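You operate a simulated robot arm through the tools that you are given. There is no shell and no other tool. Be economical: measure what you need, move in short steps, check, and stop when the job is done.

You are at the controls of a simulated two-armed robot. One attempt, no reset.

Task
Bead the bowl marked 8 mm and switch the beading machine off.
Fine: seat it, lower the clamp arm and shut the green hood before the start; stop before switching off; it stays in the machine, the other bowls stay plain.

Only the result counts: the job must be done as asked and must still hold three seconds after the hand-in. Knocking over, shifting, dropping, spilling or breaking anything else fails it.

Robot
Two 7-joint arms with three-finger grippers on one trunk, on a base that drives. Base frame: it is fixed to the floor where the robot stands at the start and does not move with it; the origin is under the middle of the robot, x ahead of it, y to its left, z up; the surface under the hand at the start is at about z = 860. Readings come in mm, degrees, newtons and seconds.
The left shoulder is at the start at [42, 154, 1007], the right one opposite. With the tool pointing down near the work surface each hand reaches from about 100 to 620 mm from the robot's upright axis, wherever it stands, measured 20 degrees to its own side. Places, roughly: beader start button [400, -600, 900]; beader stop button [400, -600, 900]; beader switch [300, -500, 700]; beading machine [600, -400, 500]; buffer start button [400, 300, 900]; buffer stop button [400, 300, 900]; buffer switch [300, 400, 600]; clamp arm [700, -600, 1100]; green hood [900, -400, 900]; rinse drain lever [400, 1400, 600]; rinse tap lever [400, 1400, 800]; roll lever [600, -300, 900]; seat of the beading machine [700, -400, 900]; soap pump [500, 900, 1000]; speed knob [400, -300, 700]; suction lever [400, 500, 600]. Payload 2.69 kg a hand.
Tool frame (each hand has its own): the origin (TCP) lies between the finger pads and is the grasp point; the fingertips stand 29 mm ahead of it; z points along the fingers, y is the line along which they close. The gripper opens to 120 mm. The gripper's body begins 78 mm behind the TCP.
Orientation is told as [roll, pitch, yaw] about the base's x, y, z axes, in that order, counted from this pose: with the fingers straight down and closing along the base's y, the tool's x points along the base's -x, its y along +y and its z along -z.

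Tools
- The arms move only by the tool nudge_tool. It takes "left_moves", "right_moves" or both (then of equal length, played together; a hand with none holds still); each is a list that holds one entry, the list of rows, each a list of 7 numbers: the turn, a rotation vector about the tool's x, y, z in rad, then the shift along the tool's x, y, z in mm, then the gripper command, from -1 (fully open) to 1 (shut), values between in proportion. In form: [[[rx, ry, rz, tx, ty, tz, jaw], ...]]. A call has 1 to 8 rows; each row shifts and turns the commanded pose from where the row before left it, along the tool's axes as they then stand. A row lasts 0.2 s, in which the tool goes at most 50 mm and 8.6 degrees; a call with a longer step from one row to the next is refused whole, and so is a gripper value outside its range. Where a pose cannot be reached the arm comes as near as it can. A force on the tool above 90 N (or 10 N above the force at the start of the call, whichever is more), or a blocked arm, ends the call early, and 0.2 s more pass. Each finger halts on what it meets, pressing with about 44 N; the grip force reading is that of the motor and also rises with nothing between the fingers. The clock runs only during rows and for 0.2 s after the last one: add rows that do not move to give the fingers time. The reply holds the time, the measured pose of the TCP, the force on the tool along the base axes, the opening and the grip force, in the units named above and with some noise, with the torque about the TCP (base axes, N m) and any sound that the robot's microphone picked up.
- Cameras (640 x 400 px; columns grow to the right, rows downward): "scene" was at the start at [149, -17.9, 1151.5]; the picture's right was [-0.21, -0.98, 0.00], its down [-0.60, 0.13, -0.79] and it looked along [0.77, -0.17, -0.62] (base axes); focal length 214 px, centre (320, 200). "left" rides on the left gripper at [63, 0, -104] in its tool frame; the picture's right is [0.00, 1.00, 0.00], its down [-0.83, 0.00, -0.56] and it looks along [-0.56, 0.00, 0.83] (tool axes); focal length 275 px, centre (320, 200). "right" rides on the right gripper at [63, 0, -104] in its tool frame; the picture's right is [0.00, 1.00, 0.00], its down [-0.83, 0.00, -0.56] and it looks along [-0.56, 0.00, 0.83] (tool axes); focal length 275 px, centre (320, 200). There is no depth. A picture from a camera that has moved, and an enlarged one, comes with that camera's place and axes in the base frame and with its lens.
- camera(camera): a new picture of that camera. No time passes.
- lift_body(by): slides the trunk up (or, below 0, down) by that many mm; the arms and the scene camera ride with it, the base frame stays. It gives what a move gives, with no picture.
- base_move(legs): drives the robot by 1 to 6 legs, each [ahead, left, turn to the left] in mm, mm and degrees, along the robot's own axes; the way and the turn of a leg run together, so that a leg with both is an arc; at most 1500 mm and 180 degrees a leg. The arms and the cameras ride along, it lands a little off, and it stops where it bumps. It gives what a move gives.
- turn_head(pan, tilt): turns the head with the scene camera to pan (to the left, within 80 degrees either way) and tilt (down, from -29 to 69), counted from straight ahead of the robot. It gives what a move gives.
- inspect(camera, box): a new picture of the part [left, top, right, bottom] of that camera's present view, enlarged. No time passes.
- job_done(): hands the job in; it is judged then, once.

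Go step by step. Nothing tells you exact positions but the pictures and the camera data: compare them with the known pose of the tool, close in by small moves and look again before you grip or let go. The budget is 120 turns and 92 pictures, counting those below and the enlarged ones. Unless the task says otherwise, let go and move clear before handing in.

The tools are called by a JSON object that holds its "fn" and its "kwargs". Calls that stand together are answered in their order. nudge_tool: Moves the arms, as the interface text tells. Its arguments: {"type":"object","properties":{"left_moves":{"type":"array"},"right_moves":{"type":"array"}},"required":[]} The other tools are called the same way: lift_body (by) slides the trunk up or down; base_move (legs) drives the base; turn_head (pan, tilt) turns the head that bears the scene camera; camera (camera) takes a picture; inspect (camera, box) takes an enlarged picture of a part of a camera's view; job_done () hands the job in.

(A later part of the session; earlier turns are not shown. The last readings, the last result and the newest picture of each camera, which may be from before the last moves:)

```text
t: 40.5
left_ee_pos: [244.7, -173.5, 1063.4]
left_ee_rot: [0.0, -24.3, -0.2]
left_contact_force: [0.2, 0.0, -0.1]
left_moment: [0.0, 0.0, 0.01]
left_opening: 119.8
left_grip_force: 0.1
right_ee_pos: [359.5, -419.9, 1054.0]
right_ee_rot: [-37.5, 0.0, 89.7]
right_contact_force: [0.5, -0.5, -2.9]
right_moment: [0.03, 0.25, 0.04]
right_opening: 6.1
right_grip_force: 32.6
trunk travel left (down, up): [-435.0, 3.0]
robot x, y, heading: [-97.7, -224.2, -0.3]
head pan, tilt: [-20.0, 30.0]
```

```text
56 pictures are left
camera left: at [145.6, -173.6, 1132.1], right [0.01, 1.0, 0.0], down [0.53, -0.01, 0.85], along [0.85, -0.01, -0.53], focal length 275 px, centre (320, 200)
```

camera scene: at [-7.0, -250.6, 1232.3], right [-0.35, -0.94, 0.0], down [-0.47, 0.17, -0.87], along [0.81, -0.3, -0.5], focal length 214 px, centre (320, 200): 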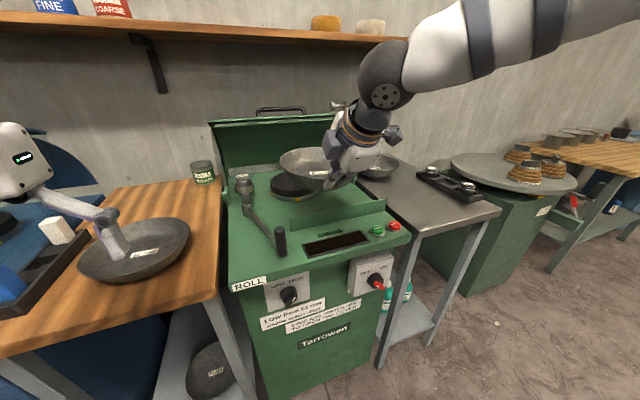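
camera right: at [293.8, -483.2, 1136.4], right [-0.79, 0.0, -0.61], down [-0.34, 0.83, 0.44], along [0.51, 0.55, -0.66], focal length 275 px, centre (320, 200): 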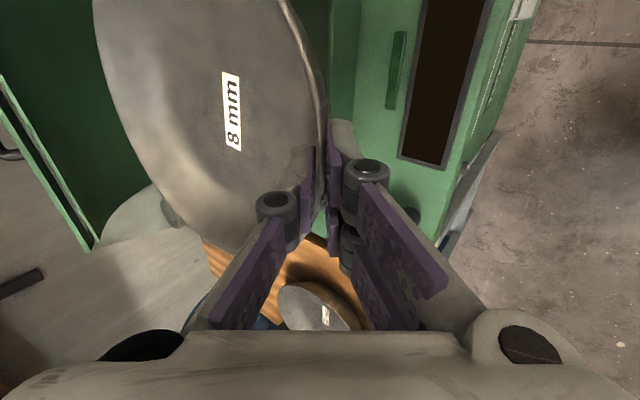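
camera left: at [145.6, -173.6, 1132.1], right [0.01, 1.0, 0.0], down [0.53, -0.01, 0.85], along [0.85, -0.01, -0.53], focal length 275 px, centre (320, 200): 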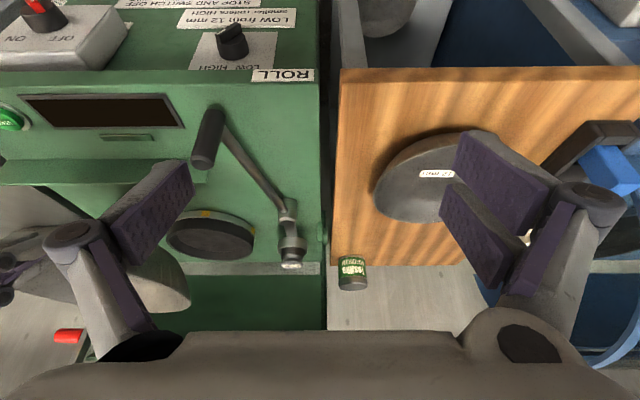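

{"fn": "inspect", "kwargs": {"camera": "left", "box": [130, 90, 330, 290]}}

{"fn": "inspect", "kwargs": {"camera": "scene", "box": [220, 90, 380, 220]}}

```text
2.00 times, centred on (230, 190) of left
camera zoom: at [145.6, -173.6, 1132.1], right [0.01, 1.0, 0.0], down [0.53, -0.01, 0.85], along [0.85, -0.01, -0.53], focal length 551 px, centre (500, 220)
```

zoom: 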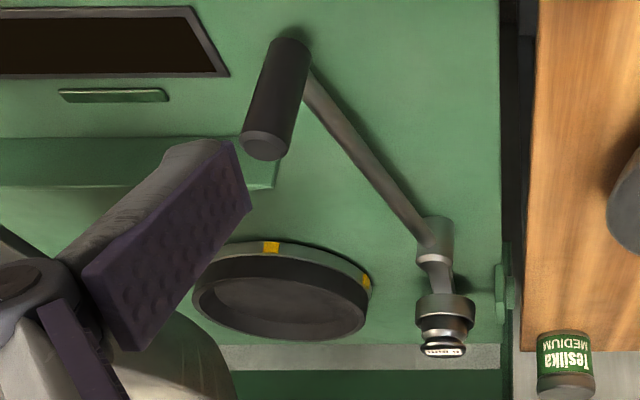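

```text
3.08 times, centred on (300, 155) of scene
camera zoom: at [-6.8, -250.9, 1232.3], right [-0.35, -0.94, 0.0], down [-0.47, 0.17, -0.87], along [0.81, -0.3, -0.5], focal length 660 px, centre (382, 338)
```

zoom: 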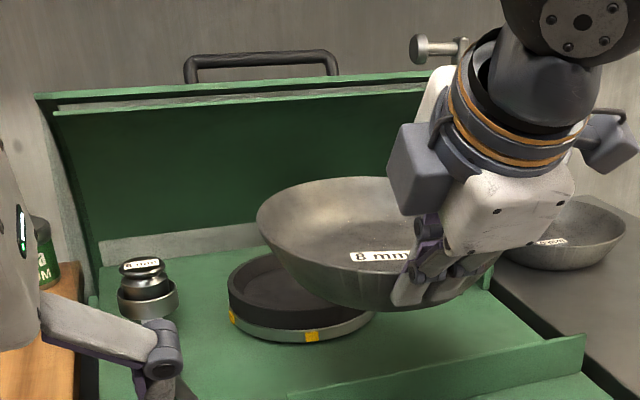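

Seat ring top is at about (673, -408, 900), so the hand should go to (581, -408). Driving forward 95 mm, then extending the arm.

{"fn": "base_move", "kwargs": {"legs": [[95, 0, 0]]}}

{"fn": "camera", "kwargs": {"camera": "left"}}

```text
t: 41.6
left_ee_pos: [339.3, -174.5, 1062.2]
left_ee_rot: [0.0, -24.2, -0.3]
left_contact_force: [0.2, -0.6, 0.3]
left_moment: [-0.04, 0.05, -0.02]
left_opening: 120.0
left_grip_force: 0.1
right_ee_pos: [452.1, -419.7, 1054.9]
right_ee_rot: [-37.4, 0.0, 89.7]
right_contact_force: [-0.3, 0.0, -3.1]
right_moment: [0.01, 0.26, 0.02]
right_opening: 6.1
right_grip_force: 32.2
trunk travel left (down, up): [-435.0, 3.0]
robot x, y, heading: [-7.8, -219.8, -0.3]
head pan, tilt: [-20.0, 30.0]
```

```text
53 pictures are left
camera left: at [239.1, -173.4, 1132.3], right [0.01, 1.0, 0.0], down [0.53, -0.01, 0.85], along [0.85, -0.01, -0.53], focal length 275 px, centre (320, 200)
```

left: 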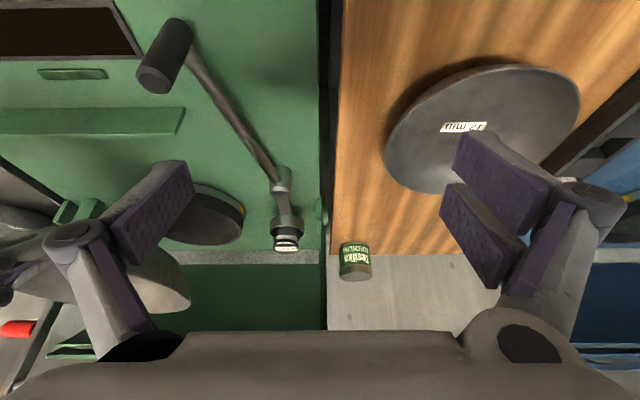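

{"fn": "nudge_tool", "kwargs": {"right_moves": [[[0, 0, 0, -4, -34, 26, 1], [0, 0, 0, -4, -34, 26, 1], [0, 0, 0, -4, -34, 26, 1], [0, 0, 0, 0, 0, 0, 1]]]}}

{"fn": "inspect", "kwargs": {"camera": "scene", "box": [180, 80, 420, 230]}}

{"fn": "camera", "kwargs": {"camera": "left"}}

```text
t: 42.6
left_ee_pos: [337.7, -175.0, 1064.3]
left_ee_rot: [0.0, -24.2, -0.3]
left_contact_force: [0.7, 1.2, 0.6]
left_moment: [-0.03, -0.05, 0.03]
left_opening: 120.0
left_grip_force: 0.2
right_ee_pos: [580.4, -408.2, 1054.6]
right_ee_rot: [-37.4, 0.0, 89.9]
right_contact_force: [-0.5, 0.7, -1.8]
right_moment: [0.05, 0.22, -0.03]
right_opening: 5.9
right_grip_force: 32.9
trunk travel left (down, up): [-435.0, 3.0]
robot x, y, heading: [-6.2, -217.6, -0.3]
head pan, tilt: [-20.0, 30.0]
```

```text
2.67 times, centred on (300, 155) of scene
camera zoom: at [85.4, -251.1, 1232.5], right [-0.35, -0.94, 0.0], down [-0.47, 0.17, -0.87], along [0.81, -0.3, -0.5], focal length 572 px, centre (373, 320)
```

zoom: 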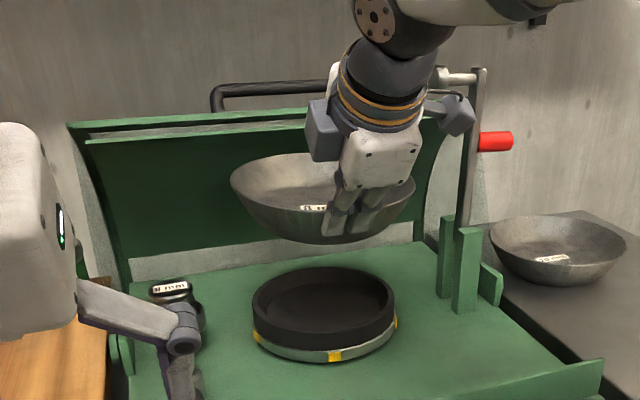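

```text
51 pictures are left
camera left: at [237.8, -173.6, 1132.7], right [0.01, 1.0, 0.0], down [0.53, -0.01, 0.85], along [0.85, -0.01, -0.53], focal length 275 px, centre (320, 200)
```

left: 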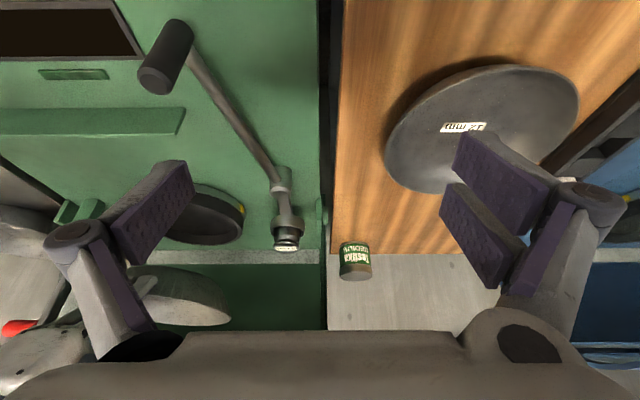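

{"fn": "nudge_tool", "kwargs": {"right_moves": [[[0, 0, 0, 0, 22, 33.5, 1], [0, 0, 0, 0, 22, 33.5, 1], [0, 0, 0, 0, 0, 0, 1]]]}}

{"fn": "inspect", "kwargs": {"camera": "scene", "box": [200, 120, 400, 240]}}

{"fn": "inspect", "kwargs": {"camera": "left", "box": [0, 90, 330, 340]}}

```text
t: 43.4
left_ee_pos: [337.4, -174.0, 1063.3]
left_ee_rot: [-0.1, -24.2, -0.3]
left_contact_force: [-0.4, -0.8, 0.8]
left_moment: [0.02, -0.05, -0.01]
left_opening: 120.2
left_grip_force: 0.1
right_ee_pos: [586.5, -407.8, 975.0]
right_ee_rot: [-37.5, 0.0, 89.8]
right_contact_force: [0.0, 0.2, -2.1]
right_moment: [0.01, 0.25, -0.01]
right_opening: 5.9
right_grip_force: 32.9
trunk travel left (down, up): [-435.0, 3.0]
robot x, y, heading: [-6.6, -219.3, -0.1]
head pan, tilt: [-20.0, 30.0]
```

```text
3.20 times, centred on (300, 180) of scene
camera zoom: at [85.6, -251.0, 1232.5], right [-0.35, -0.94, 0.0], down [-0.47, 0.17, -0.87], along [0.81, -0.3, -0.5], focal length 686 px, centre (384, 264)
```

zoom: 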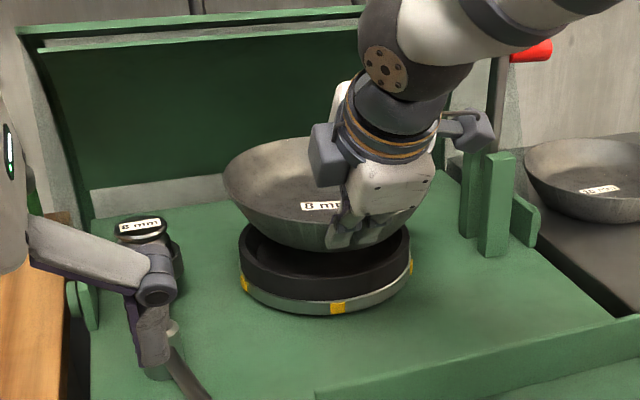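

```text
1.60 times, centred on (165, 215) of left
camera zoom: at [238.1, -173.4, 1132.6], right [0.01, 1.0, 0.0], down [0.53, -0.01, 0.85], along [0.85, -0.01, -0.53], focal length 440 px, centre (568, 176)
```

zoom: 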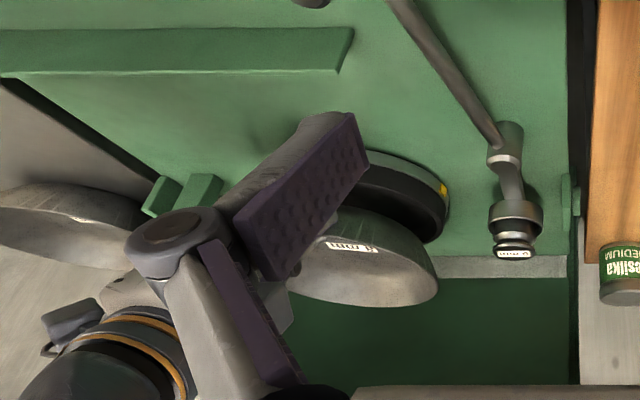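

Well centred over the ring. Lowering gently until contact.

{"fn": "nudge_tool", "kwargs": {"right_moves": [[[0, 0, 0, 0, 12.2, 15.8, 1], [0, 0, 0, 0, 6.1, 7.9, 1], [0, 0, 0, 0, 3, 4, 1], [0, 0, 0, 0, 0, 0, 1]]]}}

{"fn": "inspect", "kwargs": {"camera": "scene", "box": [200, 120, 400, 240]}}

```text
t: 44.4
left_ee_pos: [337.5, -174.0, 1063.7]
left_ee_rot: [0.0, -24.3, -0.2]
left_contact_force: [-0.2, -0.3, -0.4]
left_moment: [-0.02, 0.0, -0.02]
left_opening: 120.0
left_grip_force: 0.0
right_ee_pos: [586.3, -407.2, 944.3]
right_ee_rot: [-37.9, 0.0, 89.9]
right_contact_force: [4.5, 0.5, 16.5]
right_moment: [0.03, -0.46, 0.08]
right_opening: 5.8
right_grip_force: 32.4
trunk travel left (down, up): [-435.0, 3.0]
robot x, y, heading: [-3.5, -220.8, 0.0]
head pan, tilt: [-20.0, 30.0]
```

```text
3.20 times, centred on (300, 180) of scene
camera zoom: at [84.5, -250.4, 1232.8], right [-0.35, -0.94, 0.0], down [-0.47, 0.17, -0.87], along [0.81, -0.3, -0.5], focal length 686 px, centre (384, 264)
```

zoom: 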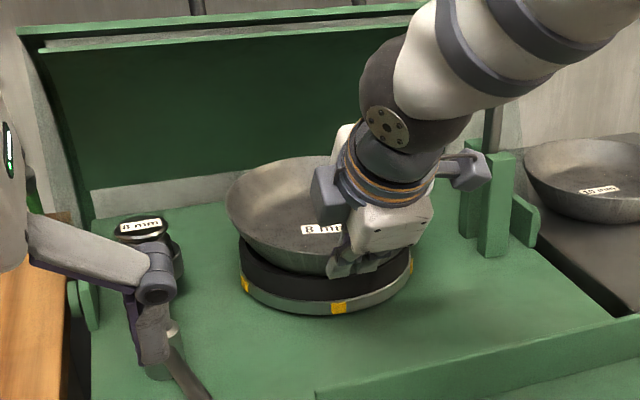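

Contact is felt on the near side only. I'll shift the bowl about 4 mm forward and lower again.

{"fn": "nudge_tool", "kwargs": {"right_moves": [[[0, 0, 0, 0, -2.4, -3.2, 1], [0, 0, 0, 0, -3.2, 2.4, 1], [0, 0, 0, 0, 2.4, 3.2, 1], [0, 0, 0, 0, 0, 0, 1]]]}}

```text
t: 45.4
left_ee_pos: [338.7, -172.2, 1062.7]
left_ee_rot: [0.1, -24.2, -0.2]
left_contact_force: [-0.2, -0.7, -0.2]
left_moment: [-0.02, -0.04, 0.0]
left_opening: 120.1
left_grip_force: 0.1
right_ee_pos: [588.5, -407.2, 940.7]
right_ee_rot: [-37.5, 0.0, 89.8]
right_contact_force: [2.5, 0.9, 10.2]
right_moment: [-0.13, -0.22, 0.11]
right_opening: 5.8
right_grip_force: 32.7
trunk travel left (down, up): [-435.0, 3.0]
robot x, y, heading: [-10.3, -226.0, -0.5]
head pan, tilt: [-20.0, 30.0]
```

{"fn": "nudge_tool", "kwargs": {"right_moves": [[[0, 0, 0, 0, -2.4, -3.2, 1], [0, 0, 0, 0, -3.2, 2.4, 1], [0, 0, 0, 0, 3, 4, 1], [0, 0, 0, 0, 0, 0, 1]]]}}

{"fn": "inspect", "kwargs": {"camera": "scene", "box": [200, 120, 400, 240]}}

```text
t: 46.4
left_ee_pos: [337.0, -173.1, 1062.5]
left_ee_rot: [0.1, -24.2, -0.3]
left_contact_force: [0.2, 0.5, -1.0]
left_moment: [0.01, -0.01, 0.0]
left_opening: 120.0
left_grip_force: 0.1
right_ee_pos: [591.6, -408.5, 940.5]
right_ee_rot: [-37.5, 0.1, 89.8]
right_contact_force: [-4.3, -3.7, 4.8]
right_moment: [-0.61, -0.02, -0.44]
right_opening: 6.0
right_grip_force: 32.2
trunk travel left (down, up): [-435.0, 3.0]
robot x, y, heading: [-3.6, -220.4, -0.1]
head pan, tilt: [-20.0, 30.0]
```

```text
3.20 times, centred on (300, 180) of scene
camera zoom: at [84.8, -251.2, 1232.5], right [-0.35, -0.94, 0.0], down [-0.47, 0.17, -0.87], along [0.81, -0.3, -0.5], focal length 686 px, centre (384, 264)
```

zoom: 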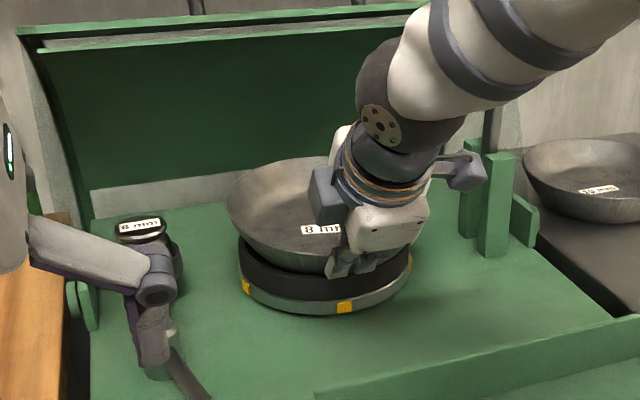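

{"fn": "nudge_tool", "kwargs": {"right_moves": [[[0, 0, 0, 2, 1.6, -1.2, 1], [0, 0, 0, 0, 1.2, 1.6, 1], [0, 0, 0, 0, 0, 0, 1]]]}}

```text
t: 47.2
left_ee_pos: [337.2, -173.6, 1063.7]
left_ee_rot: [0.0, -24.2, -0.2]
left_contact_force: [0.5, 0.2, -0.3]
left_moment: [0.01, 0.02, -0.05]
left_opening: 119.9
left_grip_force: 0.0
right_ee_pos: [591.6, -410.2, 939.2]
right_ee_rot: [-37.7, 0.1, 89.9]
right_contact_force: [1.7, 0.9, 13.2]
right_moment: [-0.3, -0.41, 0.05]
right_opening: 6.2
right_grip_force: 32.6
trunk travel left (down, up): [-435.0, 3.0]
robot x, y, heading: [-5.0, -218.8, -0.3]
head pan, tilt: [-20.0, 30.0]
```

Nearly flush and lateral forces are small; releasing so it settles.

{"fn": "nudge_tool", "kwargs": {"right_moves": [[[0, 0, 0, 0, 0, 0, 0.8], [0, 0, 0, 0, 0, 0, 0.5], [0, 0, 0, 0, 0, 0, 0.5], [0, 0, 0, 0, 0, -10, 0.5], [0, 0, 0, 0, 0, -20, 0.5], [0, 0, 0, 0, 0, -30, 0.5], [0, 0, 0, 0, 0, 0, 0.5]]]}}

{"fn": "inspect", "kwargs": {"camera": "scene", "box": [200, 120, 400, 240]}}

{"fn": "camera", "kwargs": {"camera": "right"}}

```text
t: 48.8
left_ee_pos: [339.0, -172.7, 1061.9]
left_ee_rot: [-0.1, -24.1, -0.2]
left_contact_force: [-0.1, -0.8, 0.1]
left_moment: [-0.03, -0.02, 0.04]
left_opening: 120.0
left_grip_force: 0.1
right_ee_pos: [554.1, -408.0, 983.7]
right_ee_rot: [-37.3, 0.0, 89.9]
right_contact_force: [0.3, 0.2, -0.3]
right_moment: [0.0, -0.01, 0.04]
right_opening: 29.9
right_grip_force: 0.1
trunk travel left (down, up): [-435.0, 3.0]
robot x, y, heading: [-5.0, -218.0, -0.2]
head pan, tilt: [-20.0, 30.0]
```

```text
3.20 times, centred on (300, 180) of scene
camera zoom: at [86.5, -250.9, 1232.2], right [-0.35, -0.94, 0.0], down [-0.47, 0.17, -0.87], along [0.81, -0.3, -0.5], focal length 686 px, centre (384, 264)
```

zoom: 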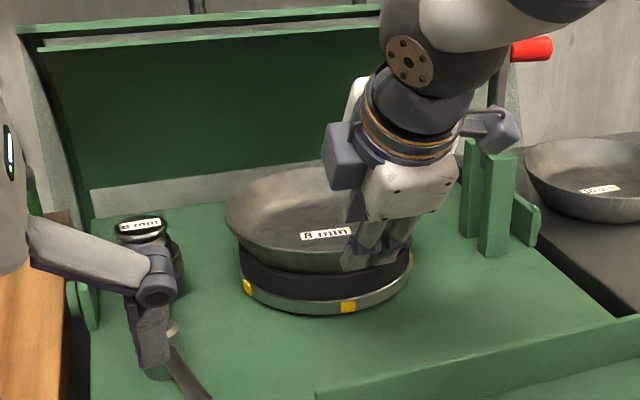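

```text
45 pictures are left
camera right: at [490.1, -473.1, 1066.0], right [-0.8, 0.0, -0.61], down [-0.34, 0.83, 0.44], along [0.5, 0.55, -0.66], focal length 275 px, centre (320, 200)
```

right: 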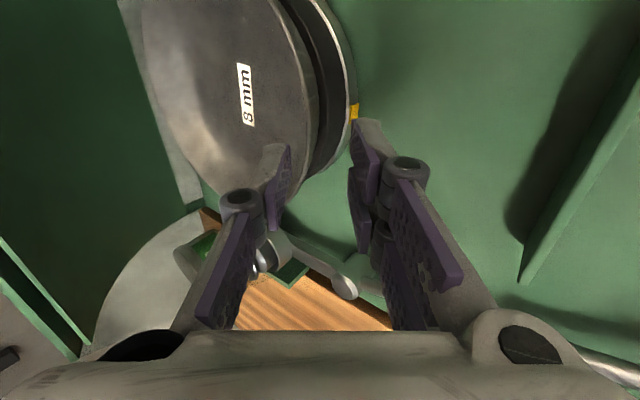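

{"fn": "nudge_tool", "kwargs": {"right_moves": [[[0, 0, 0, 0, 0, -45, 0.5], [0, 0, 0, 0, 0, -45, 0.5], [0, 0, 0, 30, -25, -25, 0], [0, 0, 0, 45, 0, 0, -0.5], [0, 0, 0, 45, 0, 0, -1], [0, 0, 0, 0, 0, 0, -1]]]}}

{"fn": "camera", "kwargs": {"camera": "scene"}}

{"fn": "inspect", "kwargs": {"camera": "scene", "box": [200, 120, 400, 240]}}

```text
t: 50.2
left_ee_pos: [339.5, -173.3, 1061.9]
left_ee_rot: [0.0, -24.1, -0.2]
left_contact_force: [0.3, 0.3, -0.6]
left_moment: [-0.01, -0.02, 0.03]
left_opening: 120.1
left_grip_force: 0.1
right_ee_pos: [505.5, -528.8, 1090.5]
right_ee_rot: [-37.3, 0.0, 89.8]
right_contact_force: [-0.3, 0.2, 0.4]
right_moment: [-0.02, 0.0, -0.04]
right_opening: 120.1
right_grip_force: 0.0
trunk travel left (down, up): [-435.0, 3.0]
robot x, y, heading: [-5.2, -223.6, -0.4]
head pan, tilt: [-20.0, 30.0]
```

```text
44 pictures are left
camera scene: at [85.9, -250.3, 1232.4], right [-0.35, -0.94, 0.0], down [-0.47, 0.17, -0.87], along [0.81, -0.3, -0.5], focal length 214 px, centre (320, 200)
```

scene: 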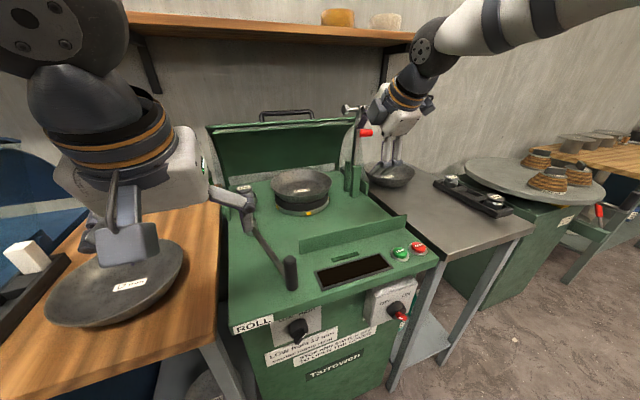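

```text
3.20 times, centred on (300, 180) of scene
camera zoom: at [85.9, -250.3, 1232.4], right [-0.35, -0.94, 0.0], down [-0.47, 0.17, -0.87], along [0.81, -0.3, -0.5], focal length 686 px, centre (384, 264)
```

zoom: 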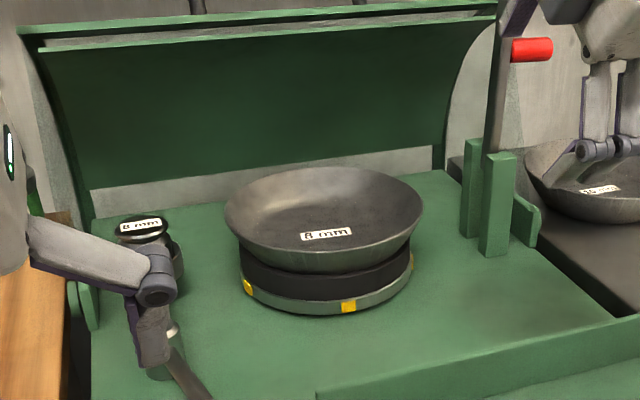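

The bowl is seated level and concentric. Next is the clamp arm at (690, -600); its red handle is near (690, -630, 1076). I'll check how far forward the base may go.

{"fn": "turn_head", "kwargs": {"pan": 0, "tilt": 69}}

{"fn": "camera", "kwargs": {"camera": "scene"}}

{"fn": "turn_head", "kwargs": {"pan": -25, "tilt": 20}}

{"fn": "inspect", "kwargs": {"camera": "scene", "box": [220, 80, 440, 220]}}

```text
t: 51.2
left_ee_pos: [339.5, -171.9, 1060.0]
left_ee_rot: [0.0, -23.8, 0.0]
left_contact_force: [0.2, 0.5, 1.0]
left_moment: [0.01, -0.01, 0.03]
left_opening: 120.1
left_grip_force: 0.1
right_ee_pos: [505.4, -529.3, 1090.0]
right_ee_rot: [-37.3, 0.0, 89.7]
right_contact_force: [-0.3, -0.5, 0.0]
right_moment: [-0.02, -0.01, 0.01]
right_opening: 119.9
right_grip_force: 0.0
trunk travel left (down, up): [-435.0, 3.0]
robot x, y, heading: [-5.0, -222.0, -0.2]
head pan, tilt: [0.0, 68.8]
```

```text
42 pictures are left
camera scene: at [71.1, -227.6, 1194.1], right [-0.11, -0.99, 0.0], down [-0.83, 0.1, -0.55], along [0.55, -0.06, -0.84], focal length 214 px, centre (320, 200)
```

scene: 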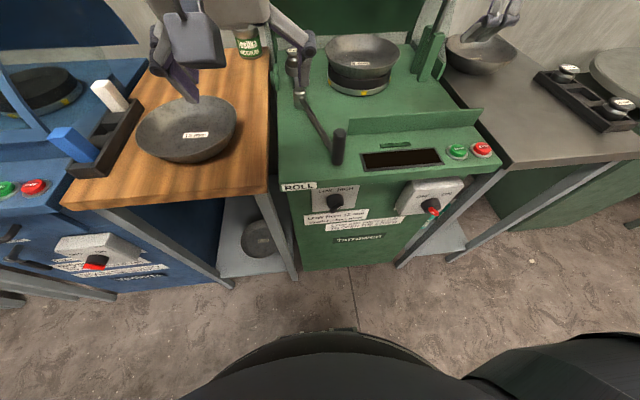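

```text
t: 52.4
left_ee_pos: [338.1, -173.0, 1062.7]
left_ee_rot: [0.1, -24.1, -0.3]
left_contact_force: [0.5, 1.2, -0.2]
left_moment: [-0.02, -0.02, 0.02]
left_opening: 120.0
left_grip_force: 0.1
right_ee_pos: [506.3, -528.6, 1089.1]
right_ee_rot: [-37.3, 0.0, 89.8]
right_contact_force: [0.5, 0.3, -0.3]
right_moment: [0.04, 0.01, -0.02]
right_opening: 120.0
right_grip_force: 0.0
trunk travel left (down, up): [-435.0, 3.0]
robot x, y, heading: [-7.2, -220.4, -0.3]
head pan, tilt: [-25.0, 20.0]
```

```text
2.86 times, centred on (330, 150) of scene
camera zoom: at [85.3, -259.3, 1248.4], right [-0.43, -0.9, 0.0], down [-0.31, 0.15, -0.94], along [0.85, -0.4, -0.34], focal length 613 px, centre (291, 343)
```

zoom: 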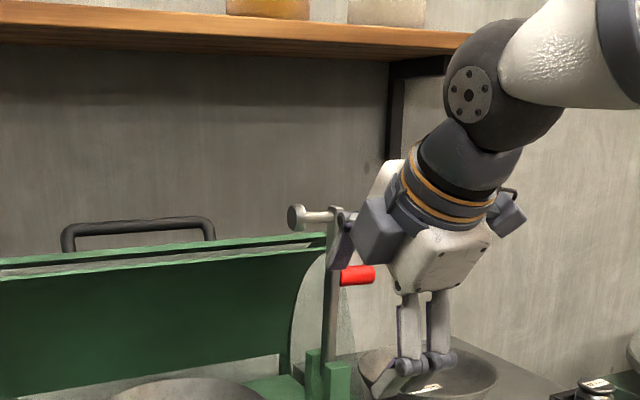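

Plenty of room ahead of the base (front at x≈95, cabinet at ≈390). I'll shift right, then forward, with the hand passing right of the clamp arm.

{"fn": "base_move", "kwargs": {"legs": [[0, -190, 0], [135, 0, 0]]}}

{"fn": "nudge_tool", "kwargs": {"right_moves": [[[-0.13, 0, 0, 0, 0, 0, -0.2], [-0.13, 0, 0, 0, 0, 0, -0.2], [-0.13, 0, 0, 0, 0, 0, -0.2], [-0.13, 0, 0, 0, 0, 0, -0.2], [-0.13, 0, 0, 0, 0, 0, -0.2], [0, 0, 0, 0, 0, 0, -0.2]]]}}

{"fn": "camera", "kwargs": {"camera": "scene"}}

{"fn": "camera", "kwargs": {"camera": "right"}}

```text
t: 55.4
left_ee_pos: [474.7, -364.7, 1062.2]
left_ee_rot: [0.0, -24.0, -0.1]
left_contact_force: [-0.7, -0.8, 1.1]
left_moment: [-0.01, 0.0, -0.02]
left_opening: 120.3
left_grip_force: 0.1
right_ee_pos: [642.3, -720.5, 1089.5]
right_ee_rot: [-37.4, -0.1, 90.0]
right_contact_force: [1.2, 0.0, -0.5]
right_moment: [0.0, 0.01, 0.06]
right_opening: 120.2
right_grip_force: 0.0
trunk travel left (down, up): [-435.0, 3.0]
robot x, y, heading: [131.1, -411.4, 0.3]
head pan, tilt: [-25.0, 20.0]
```

```text
t: 56.8
left_ee_pos: [472.5, -364.5, 1063.0]
left_ee_rot: [0.0, -24.2, -0.1]
left_contact_force: [-0.7, -0.1, 0.1]
left_moment: [0.01, 0.01, 0.01]
left_opening: 120.0
left_grip_force: 0.0
right_ee_pos: [636.5, -716.8, 1089.5]
right_ee_rot: [-0.1, -0.1, 90.1]
right_contact_force: [-0.4, -0.7, -0.1]
right_moment: [0.01, -0.03, 0.0]
right_opening: 71.7
right_grip_force: 0.1
right hand out of reach, approached as far as the arm can: row 5
trunk travel left (down, up): [-435.0, 3.0]
robot x, y, heading: [129.1, -413.9, -0.2]
head pan, tilt: [-25.0, 20.0]
```

```text
40 pictures are left
camera scene: at [220.0, -450.4, 1248.6], right [-0.42, -0.91, 0.0], down [-0.31, 0.15, -0.94], along [0.85, -0.4, -0.34], focal length 214 px, centre (320, 200)
```

scene: 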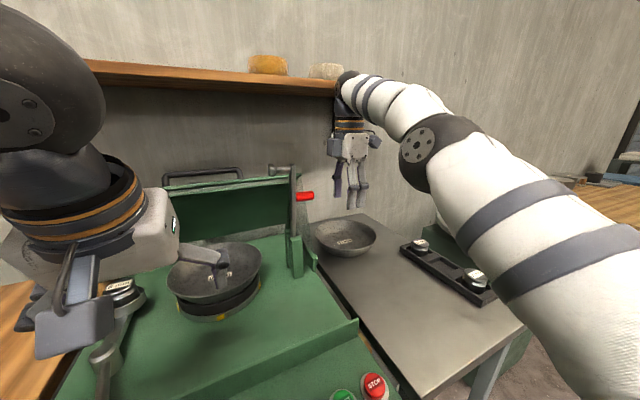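

```text
39 pictures are left
camera right: at [634.7, -780.0, 1192.5], right [-1.0, -0.01, 0.0], down [-0.01, 0.83, 0.56], along [0.0, 0.56, -0.83], focal length 275 px, centre (320, 200)
```

right: 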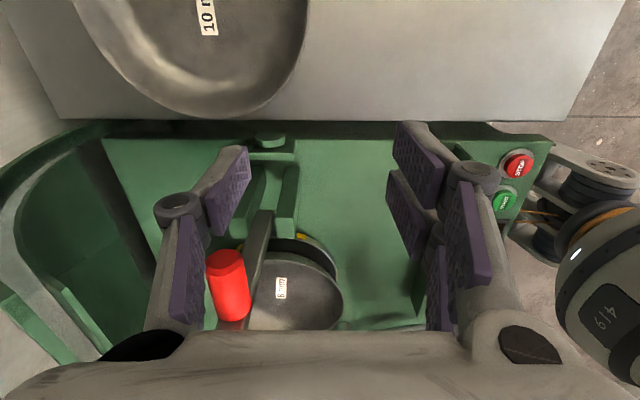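

The red handle is at about x 691, y −660…−610, z 1076. I'll pull the left hand back and drive 50 mm further forward so the right arm reaches.

{"fn": "nudge_tool", "kwargs": {"left_moves": [[[0, 0, 0, 41, 0, -18, -1], [0, 0, 0, 41, 0, -18, -1], [0, 0, 0, 41, 0, -18, -1], [0, 0, 0, 0, 40, 0, -1], [0, 0, 0, 0, 40, 0, -1]]]}}

{"fn": "base_move", "kwargs": {"legs": [[55, 0, 0]]}}

{"fn": "camera", "kwargs": {"camera": "right"}}

```text
t: 58.0
left_ee_pos: [342.0, -283.4, 1060.3]
left_ee_rot: [0.1, -24.2, -0.1]
left_contact_force: [0.2, -0.6, 0.4]
left_moment: [-0.02, 0.04, -0.02]
left_opening: 119.8
left_grip_force: 0.0
right_ee_pos: [637.0, -715.2, 1089.3]
right_ee_rot: [-0.2, 0.0, 90.0]
right_contact_force: [0.3, 0.4, -1.0]
right_moment: [0.0, 0.0, -0.01]
right_opening: 72.2
right_grip_force: 0.1
trunk travel left (down, up): [-435.0, 3.0]
robot x, y, heading: [131.5, -412.4, -0.4]
head pan, tilt: [-25.0, 20.0]
```

```text
t: 58.8
left_ee_pos: [346.6, -284.0, 1061.5]
left_ee_rot: [0.0, -24.2, -0.2]
left_contact_force: [0.1, 0.2, 0.0]
left_moment: [0.0, 0.01, -0.04]
left_opening: 119.9
left_grip_force: 0.1
right_ee_pos: [641.4, -717.3, 1089.2]
right_ee_rot: [-0.3, 0.1, 90.0]
right_contact_force: [0.3, -0.6, 0.7]
right_moment: [0.01, -0.01, -0.02]
right_opening: 72.1
right_grip_force: 0.1
trunk travel left (down, up): [-435.0, 3.0]
robot x, y, heading: [137.4, -412.8, -0.0]
head pan, tilt: [-25.0, 20.0]
stopped in leg 1: the robot was blocked; the commanded pose is now the measured one
```

```text
38 pictures are left
camera right: at [641.1, -780.3, 1192.1], right [-1.0, 0.0, 0.0], down [-0.01, 0.83, 0.56], along [0.0, 0.56, -0.83], focal length 275 px, centre (320, 200)
```

right: 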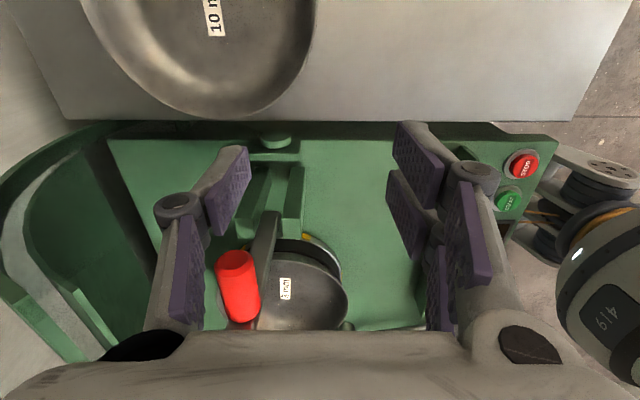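

The base is blocked at x≈137, so I'll tilt the hand 25° forward to reach and slide in over the handle.

{"fn": "nudge_tool", "kwargs": {"right_moves": [[[0.145, 0, 0, 0, 0, 0, -0.2], [0.145, 0, 0, 0, 0, 0, -0.2], [0.145, 0, 0, 0, 0, 0, -0.2], [0, 0, 0, 0, -19.5, 16.2, -0.2], [0, 0, 0, 0, -19.5, 16.2, -0.2], [0, 0, 0, -30, 0, 0, -0.2], [0, 0, 0, 0, 0, 0, -0.2]]]}}

{"fn": "camera", "kwargs": {"camera": "right"}}

```text
t: 60.4
left_ee_pos: [347.1, -284.3, 1062.5]
left_ee_rot: [0.0, -24.2, 0.0]
left_contact_force: [0.1, -0.1, 0.9]
left_moment: [0.0, 0.01, -0.02]
left_opening: 120.0
left_grip_force: 0.1
right_ee_pos: [692.5, -686.6, 1075.5]
right_ee_rot: [-25.1, -0.1, 90.0]
right_contact_force: [0.2, -0.9, 0.4]
right_moment: [0.0, -0.01, 0.0]
right_opening: 72.0
right_grip_force: 0.2
trunk travel left (down, up): [-435.0, 3.0]
robot x, y, heading: [133.1, -411.7, -0.0]
head pan, tilt: [-25.0, 20.0]
```

```text
37 pictures are left
camera right: at [645.9, -750.5, 1168.7], right [-0.91, 0.0, -0.42], down [-0.24, 0.83, 0.5], along [0.35, 0.56, -0.75], focal length 275 px, centre (320, 200)
```

right: 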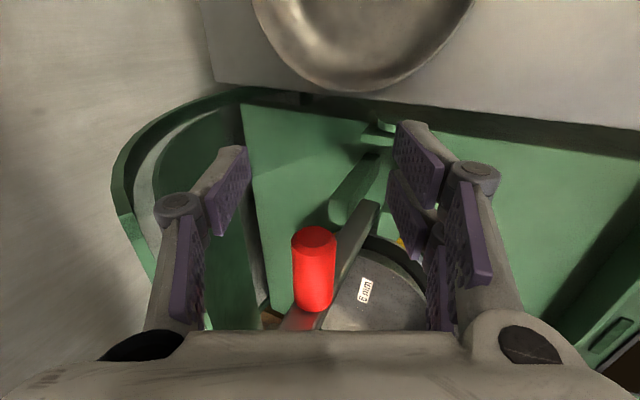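

{"fn": "nudge_tool", "kwargs": {"right_moves": [[[0, 0, 0, -25, 0, 0, -0.2], [0, 0, 0, -24, 0, 0, -0.2], [0, 0, 0, 0, 0, 0, 0.2], [0, 0, 0, 0, 0, 0, 0.6], [0, 0, 0, 0, 0, 0, 1], [0, 0, 0, 0, 0, 0, 1]]]}}

{"fn": "camera", "kwargs": {"camera": "right"}}

```text
t: 61.8
left_ee_pos: [348.4, -284.5, 1061.2]
left_ee_rot: [0.0, -24.1, -0.2]
left_contact_force: [-0.1, -0.5, -0.8]
left_moment: [0.0, 0.02, -0.02]
left_opening: 120.1
left_grip_force: 0.1
right_ee_pos: [694.6, -638.0, 1076.5]
right_ee_rot: [-25.4, -0.1, 89.9]
right_contact_force: [21.8, -1.8, 10.4]
right_moment: [0.23, -0.25, -0.79]
right_opening: 22.7
right_grip_force: 44.6
trunk travel left (down, up): [-435.0, 3.0]
robot x, y, heading: [135.6, -410.2, -0.2]
head pan, tilt: [-25.0, 20.0]
```

```text
36 pictures are left
camera right: at [648.5, -701.9, 1169.3], right [-0.9, 0.0, -0.43], down [-0.24, 0.83, 0.5], along [0.36, 0.56, -0.75], focal length 275 px, centre (320, 200)
```

right: 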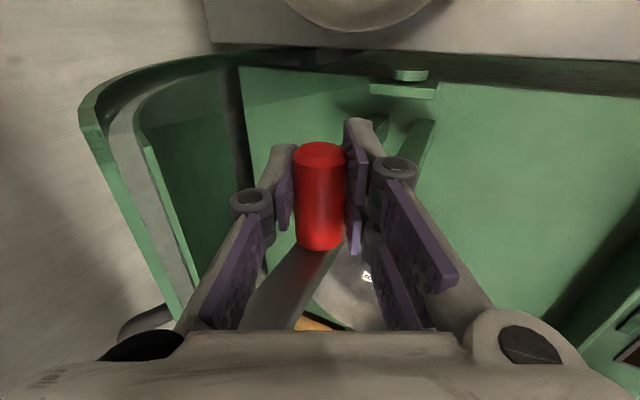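

Handle gripped. Now swing the clamp arm along its arc toward the bowl in small steps.

{"fn": "nudge_tool", "kwargs": {"right_moves": [[[0, 0, 0, 0, -3, 0, 1], [-0.024, 0, 0, -10.5, -1, -2.1, 1], [-0.024, 0, 0, -10.6, -1, -2.1, 1], [-0.024, 0, 0, -10.8, -0.2, -0.4, 1], [-0.024, 0, 0, -10.9, -0.2, -0.4, 1], [0, 0, 0, 0, 0, 0, 1]]]}}

{"fn": "camera", "kwargs": {"camera": "right"}}

```text
t: 63.2
left_ee_pos: [348.5, -287.1, 1061.5]
left_ee_rot: [0.2, -24.1, -0.2]
left_contact_force: [0.0, -0.7, -0.5]
left_moment: [0.0, -0.01, 0.02]
left_opening: 120.0
left_grip_force: 0.1
right_ee_pos: [695.0, -601.9, 1081.5]
right_ee_rot: [-19.4, 0.6, 89.9]
right_contact_force: [8.6, -28.6, -2.9]
right_moment: [-3.13, 0.31, 1.43]
right_opening: 24.7
right_grip_force: 45.0
trunk travel left (down, up): [-435.0, 3.0]
robot x, y, heading: [136.9, -413.5, -0.1]
head pan, tilt: [-25.0, 20.0]
```

```text
35 pictures are left
camera right: at [658.8, -664.8, 1178.9], right [-0.94, -0.01, -0.33], down [-0.19, 0.84, 0.52], along [0.28, 0.55, -0.79], focal length 275 px, centre (320, 200)
```

right: 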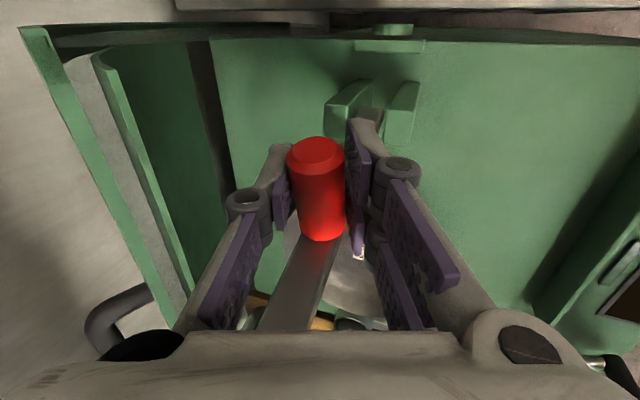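

{"fn": "nudge_tool", "kwargs": {"right_moves": [[[0, 0, 0, 0, 0, 0, 0.45], [0, 0, 0, 0, 0, 0, 0.45], [0, 0, 0, 0, 0, 0, 0.45]]]}}

{"fn": "camera", "kwargs": {"camera": "right"}}

```text
t: 64.0
left_ee_pos: [346.8, -284.9, 1062.0]
left_ee_rot: [0.0, -24.3, -0.1]
left_contact_force: [-0.6, 0.2, -0.3]
left_moment: [0.01, -0.01, 0.03]
left_opening: 120.0
left_grip_force: 0.0
right_ee_pos: [693.4, -594.6, 1083.0]
right_ee_rot: [-19.6, -0.1, 90.0]
right_contact_force: [-2.5, -2.7, 1.9]
right_moment: [0.09, 0.08, 0.0]
right_opening: 34.1
right_grip_force: 0.6
trunk travel left (down, up): [-435.0, 3.0]
robot x, y, heading: [135.9, -410.5, -0.4]
head pan, tilt: [-25.0, 20.0]
```

```text
34 pictures are left
camera right: at [656.8, -658.9, 1180.9], right [-0.94, 0.0, -0.34], down [-0.19, 0.83, 0.52], along [0.28, 0.56, -0.78], focal length 275 px, centre (320, 200)
```

right: 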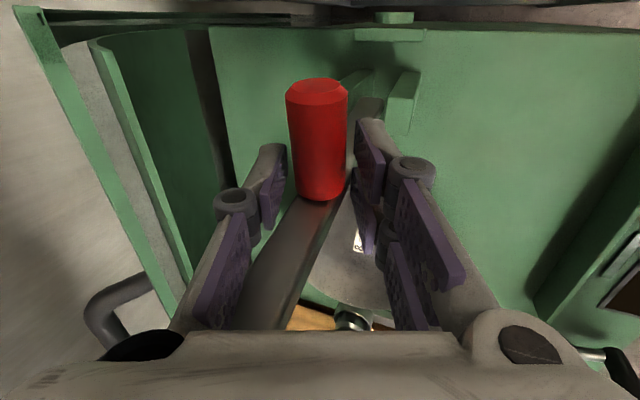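

The grip slipped while the arm turned only ~10°, but it stays where left (friction joint). I'll instead push it with a closed fist from its right side, just above the red handle.

{"fn": "nudge_tool", "kwargs": {"right_moves": [[[0, 0, 0, 45, 0, 0, 0.3], [0, 0, 0, 45, 0, 0, 0.3], [0.13, 0, 0, 20, 0, 0, 1], [0.13, 0, 0, 0, 0, 0, 1], [0, 0, 0, 0, -6, -26, 1], [0, 0, 0, 0, -6, -26, 1], [0, 0, 0, -20, 0, 0, 1], [0, 0, 0, 0, 0, 0, 1]]]}}

{"fn": "camera", "kwargs": {"camera": "right"}}

{"fn": "camera", "kwargs": {"camera": "scene"}}

```text
t: 65.8
left_ee_pos: [346.3, -284.7, 1062.0]
left_ee_rot: [0.0, -24.2, -0.2]
left_contact_force: [0.8, -0.7, -0.3]
left_moment: [0.02, -0.03, 0.01]
left_opening: 120.0
left_grip_force: 0.0
right_ee_pos: [674.3, -685.1, 1132.1]
right_ee_rot: [-34.6, 0.0, 90.0]
right_contact_force: [0.5, 0.3, 0.2]
right_moment: [0.03, -0.04, 0.01]
right_opening: 0.0
right_grip_force: 29.1
trunk travel left (down, up): [-435.0, 3.0]
robot x, y, heading: [134.5, -411.7, -0.0]
head pan, tilt: [-25.0, 20.0]
```

```text
33 pictures are left
camera right: at [614.4, -749.0, 1216.8], right [-0.82, 0.0, -0.57], down [-0.32, 0.83, 0.46], along [0.47, 0.56, -0.69], focal length 275 px, centre (320, 200)
```

right: 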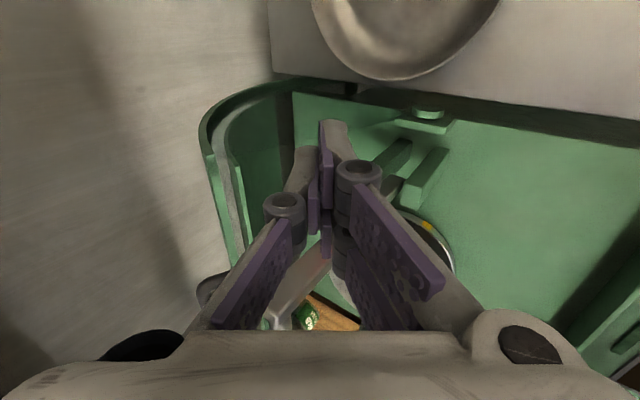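

```text
32 pictures are left
camera scene: at [226.2, -450.8, 1248.4], right [-0.42, -0.91, 0.0], down [-0.31, 0.15, -0.94], along [0.85, -0.4, -0.34], focal length 214 px, centre (320, 200)
```

scene: 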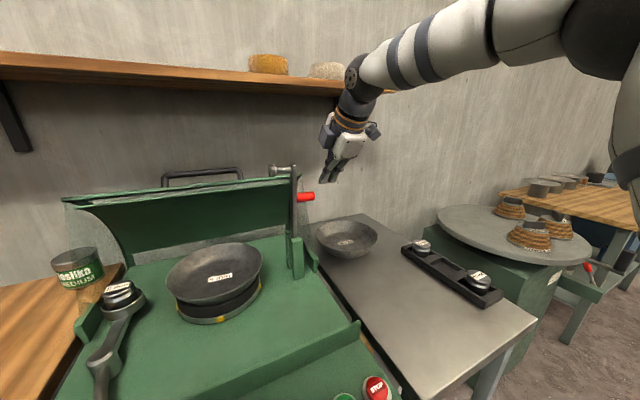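

The arm sprang back upright. Pushing with the fist now.

{"fn": "nudge_tool", "kwargs": {"right_moves": [[[0, 0, 0, -35, 0, 0, 1], [0, 0, 0, -32, 0, 0, 1], [0, 0, 0, -13, 0, 0, 1], [0, 0, 0, -13.3, -0.4, -0.6, 1], [0, 0, 0, -13, 1, 1.5, 1], [0, 0, 0, -13, 1.2, 1.7, 1], [0, 0, 0, 0, 0, 0, 1]]]}}

{"fn": "camera", "kwargs": {"camera": "scene"}}

```text
t: 67.4
left_ee_pos: [346.4, -283.8, 1060.6]
left_ee_rot: [0.0, -24.3, -0.2]
left_contact_force: [1.1, -0.1, -0.5]
left_moment: [0.0, 0.02, 0.04]
left_opening: 119.9
left_grip_force: 0.0
right_ee_pos: [674.6, -563.2, 1130.6]
right_ee_rot: [-34.7, -0.1, 90.0]
right_contact_force: [0.0, -2.6, 0.2]
right_moment: [-0.04, -0.03, 0.01]
right_opening: 0.0
right_grip_force: 28.6
trunk travel left (down, up): [-435.0, 3.0]
robot x, y, heading: [134.1, -411.9, -0.1]
head pan, tilt: [-25.0, 20.0]
```

```text
31 pictures are left
camera scene: at [226.2, -450.8, 1248.4], right [-0.42, -0.91, 0.0], down [-0.31, 0.15, -0.94], along [0.85, -0.4, -0.34], focal length 214 px, centre (320, 200)
```

scene: 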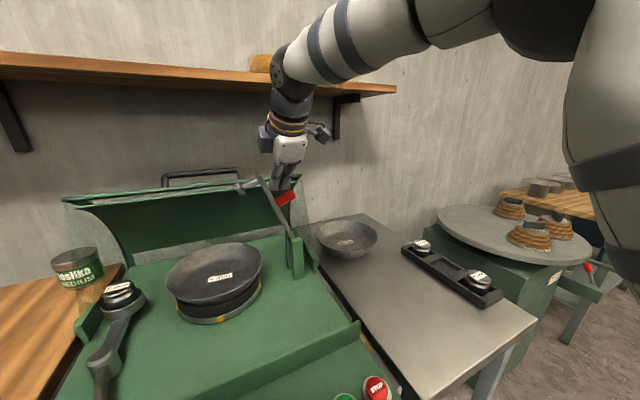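

{"fn": "nudge_tool", "kwargs": {"right_moves": [[[0, 0, 0, -12.5, 2.4, 3.5, 1], [0, 0, 0, -12.5, 2.4, 3.5, 1], [0, 0, 0, -11.5, 3.6, 5.2, 1], [0, 0, 0, -11.5, 3.6, 5.2, 1], [0, 0, 0, -10.3, 4.7, 6.7, 1], [0, 0, 0, -10.3, 4.7, 6.7, 1], [0, 0, 0, 0, 0, 0, 1]]]}}

{"fn": "camera", "kwargs": {"camera": "scene"}}

```text
t: 69.0
left_ee_pos: [347.1, -284.4, 1061.3]
left_ee_rot: [-0.1, -24.1, 0.0]
left_contact_force: [0.1, -0.8, 0.2]
left_moment: [-0.02, -0.01, -0.02]
left_opening: 120.0
left_grip_force: 0.1
right_ee_pos: [674.3, -496.4, 1091.1]
right_ee_rot: [-34.5, 0.0, 90.1]
right_contact_force: [0.7, -0.2, 0.5]
right_moment: [0.0, -0.03, -0.04]
right_opening: 0.0
right_grip_force: 28.2
trunk travel left (down, up): [-435.0, 3.0]
robot x, y, heading: [138.2, -412.4, -0.2]
head pan, tilt: [-25.0, 20.0]
```

```text
30 pictures are left
camera scene: at [226.2, -450.6, 1248.4], right [-0.42, -0.91, 0.0], down [-0.31, 0.15, -0.94], along [0.85, -0.4, -0.34], focal length 214 px, centre (320, 200)
```

scene: 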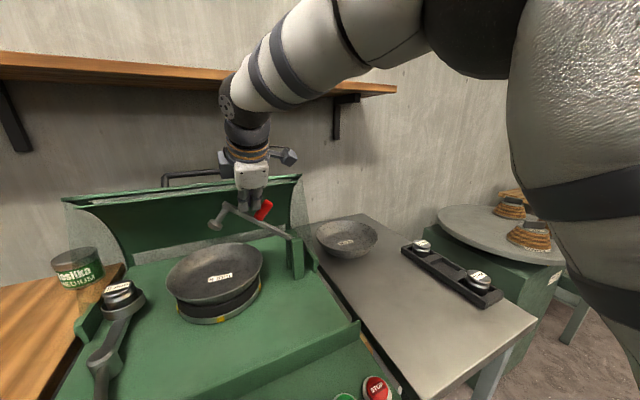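

{"fn": "nudge_tool", "kwargs": {"right_moves": [[[0, 0, 0, -8.7, 5.6, 8.1, 1], [0, 0, 0, -8.7, 5.6, 8.1, 1], [0, 0, 0, -6.9, 6.4, 9.2, 1], [0, 0, 0, -6.9, 6.4, 9.2, 1], [0, 0, 0, -4.7, 7, 10.1, 1], [0, 0, 0, -4.7, 7, 10.1, 1], [0, 0, 0, 0, 0, 0, 1]]]}}

{"fn": "inspect", "kwargs": {"camera": "scene", "box": [140, 130, 340, 340]}}

```text
t: 70.6
left_ee_pos: [344.5, -284.4, 1064.0]
left_ee_rot: [0.1, -24.5, -0.1]
left_contact_force: [0.1, 0.3, -0.4]
left_moment: [-0.01, 0.04, -0.04]
left_opening: 119.9
left_grip_force: 0.0
right_ee_pos: [674.5, -459.6, 1035.6]
right_ee_rot: [-35.7, -0.1, 89.9]
right_contact_force: [5.1, -12.0, 39.7]
right_moment: [-1.08, -0.58, -0.32]
right_opening: 0.0
right_grip_force: 28.6
trunk travel left (down, up): [-435.0, 3.0]
robot x, y, heading: [132.8, -411.0, 0.1]
head pan, tilt: [-25.0, 20.0]
```

```text
1.90 times, centred on (240, 235) of scene
camera zoom: at [222.9, -451.7, 1249.3], right [-0.42, -0.91, 0.0], down [-0.31, 0.15, -0.94], along [0.85, -0.4, -0.34], focal length 408 px, centre (472, 133)
```

zoom: 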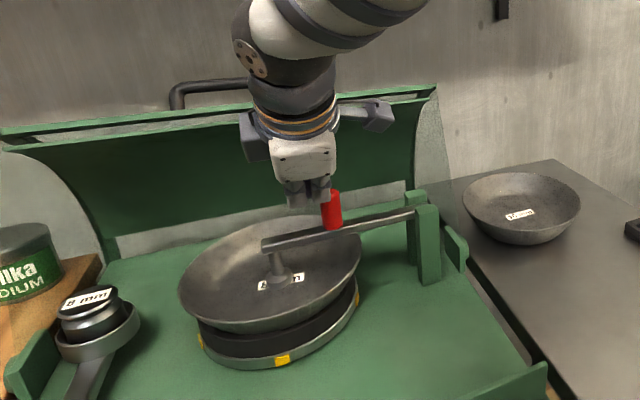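

The clamp pad is down on the bowl's centre. Lifting the hand off and checking it stays.

{"fn": "nudge_tool", "kwargs": {"right_moves": [[[0, 0, 0, 0, -6, -8, 1], [0, 0, 0, 0, -23, -33, 1], [0, 0, 0, 0, -23, -33, 1], [0, 0, 0, 30, 0, -30, 1], [0, 0, 0, 30, 0, -30, 1], [0, 0, 0, 0, 0, 0, 1]]]}}

{"fn": "inspect", "kwargs": {"camera": "scene", "box": [140, 130, 340, 340]}}

```text
t: 72.0
left_ee_pos: [348.3, -284.1, 1061.0]
left_ee_rot: [0.0, -24.1, -0.1]
left_contact_force: [-0.6, 0.1, -1.2]
left_moment: [-0.02, 0.0, -0.01]
left_opening: 120.1
left_grip_force: 0.1
right_ee_pos: [641.2, -515.4, 1163.0]
right_ee_rot: [-34.4, 0.0, 90.0]
right_contact_force: [-0.1, 1.1, 0.2]
right_moment: [0.02, 0.06, 0.02]
right_opening: 0.2
right_grip_force: 28.5
trunk travel left (down, up): [-435.0, 3.0]
robot x, y, heading: [138.9, -410.5, 0.2]
head pan, tilt: [-25.0, 20.0]
```

```text
1.90 times, centred on (240, 235) of scene
camera zoom: at [226.8, -450.1, 1248.3], right [-0.42, -0.91, 0.0], down [-0.31, 0.14, -0.94], along [0.85, -0.4, -0.34], focal length 408 px, centre (472, 133)
```

zoom: 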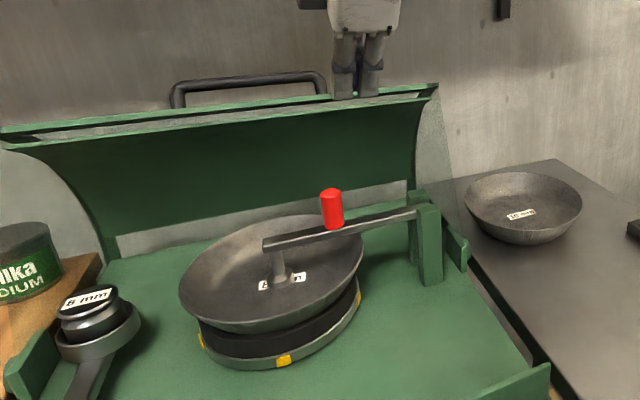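

Clamp stays down. Now study the hood: its black handle bar is at about (832, -408, 1130).

{"fn": "turn_head", "kwargs": {"pan": 5, "tilt": 20}}

{"fn": "camera", "kwargs": {"camera": "scene"}}

{"fn": "camera", "kwargs": {"camera": "right"}}

```text
t: 73.0
left_ee_pos: [345.4, -283.3, 1060.9]
left_ee_rot: [0.0, -24.2, -0.1]
left_contact_force: [-0.1, 0.6, 1.1]
left_moment: [-0.04, -0.01, -0.02]
left_opening: 119.7
left_grip_force: 0.0
right_ee_pos: [640.7, -515.0, 1164.1]
right_ee_rot: [-34.6, 0.1, 90.0]
right_contact_force: [0.1, 0.5, 1.0]
right_moment: [0.02, -0.04, -0.02]
right_opening: 0.0
right_grip_force: 28.2
trunk travel left (down, up): [-435.0, 3.0]
robot x, y, heading: [133.9, -412.4, -0.2]
head pan, tilt: [5.0, 20.0]
```

```text
27 pictures are left
camera scene: at [234.8, -403.1, 1248.4], right [0.08, -1.0, 0.0], down [-0.34, -0.03, -0.94], along [0.94, 0.08, -0.34], focal length 214 px, centre (320, 200)
```

scene: 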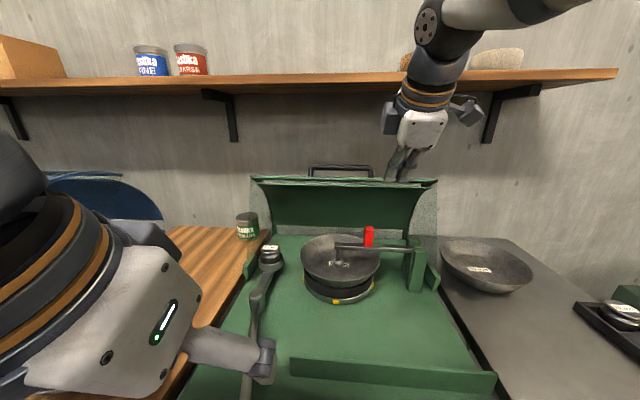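

```text
26 pictures are left
camera right: at [580.6, -579.1, 1248.9], right [-0.82, 0.0, -0.57], down [-0.32, 0.83, 0.46], along [0.47, 0.56, -0.69], focal length 275 px, centre (320, 200)
```

right: 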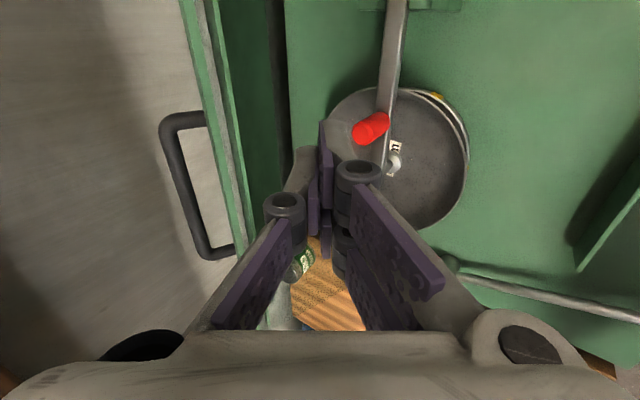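

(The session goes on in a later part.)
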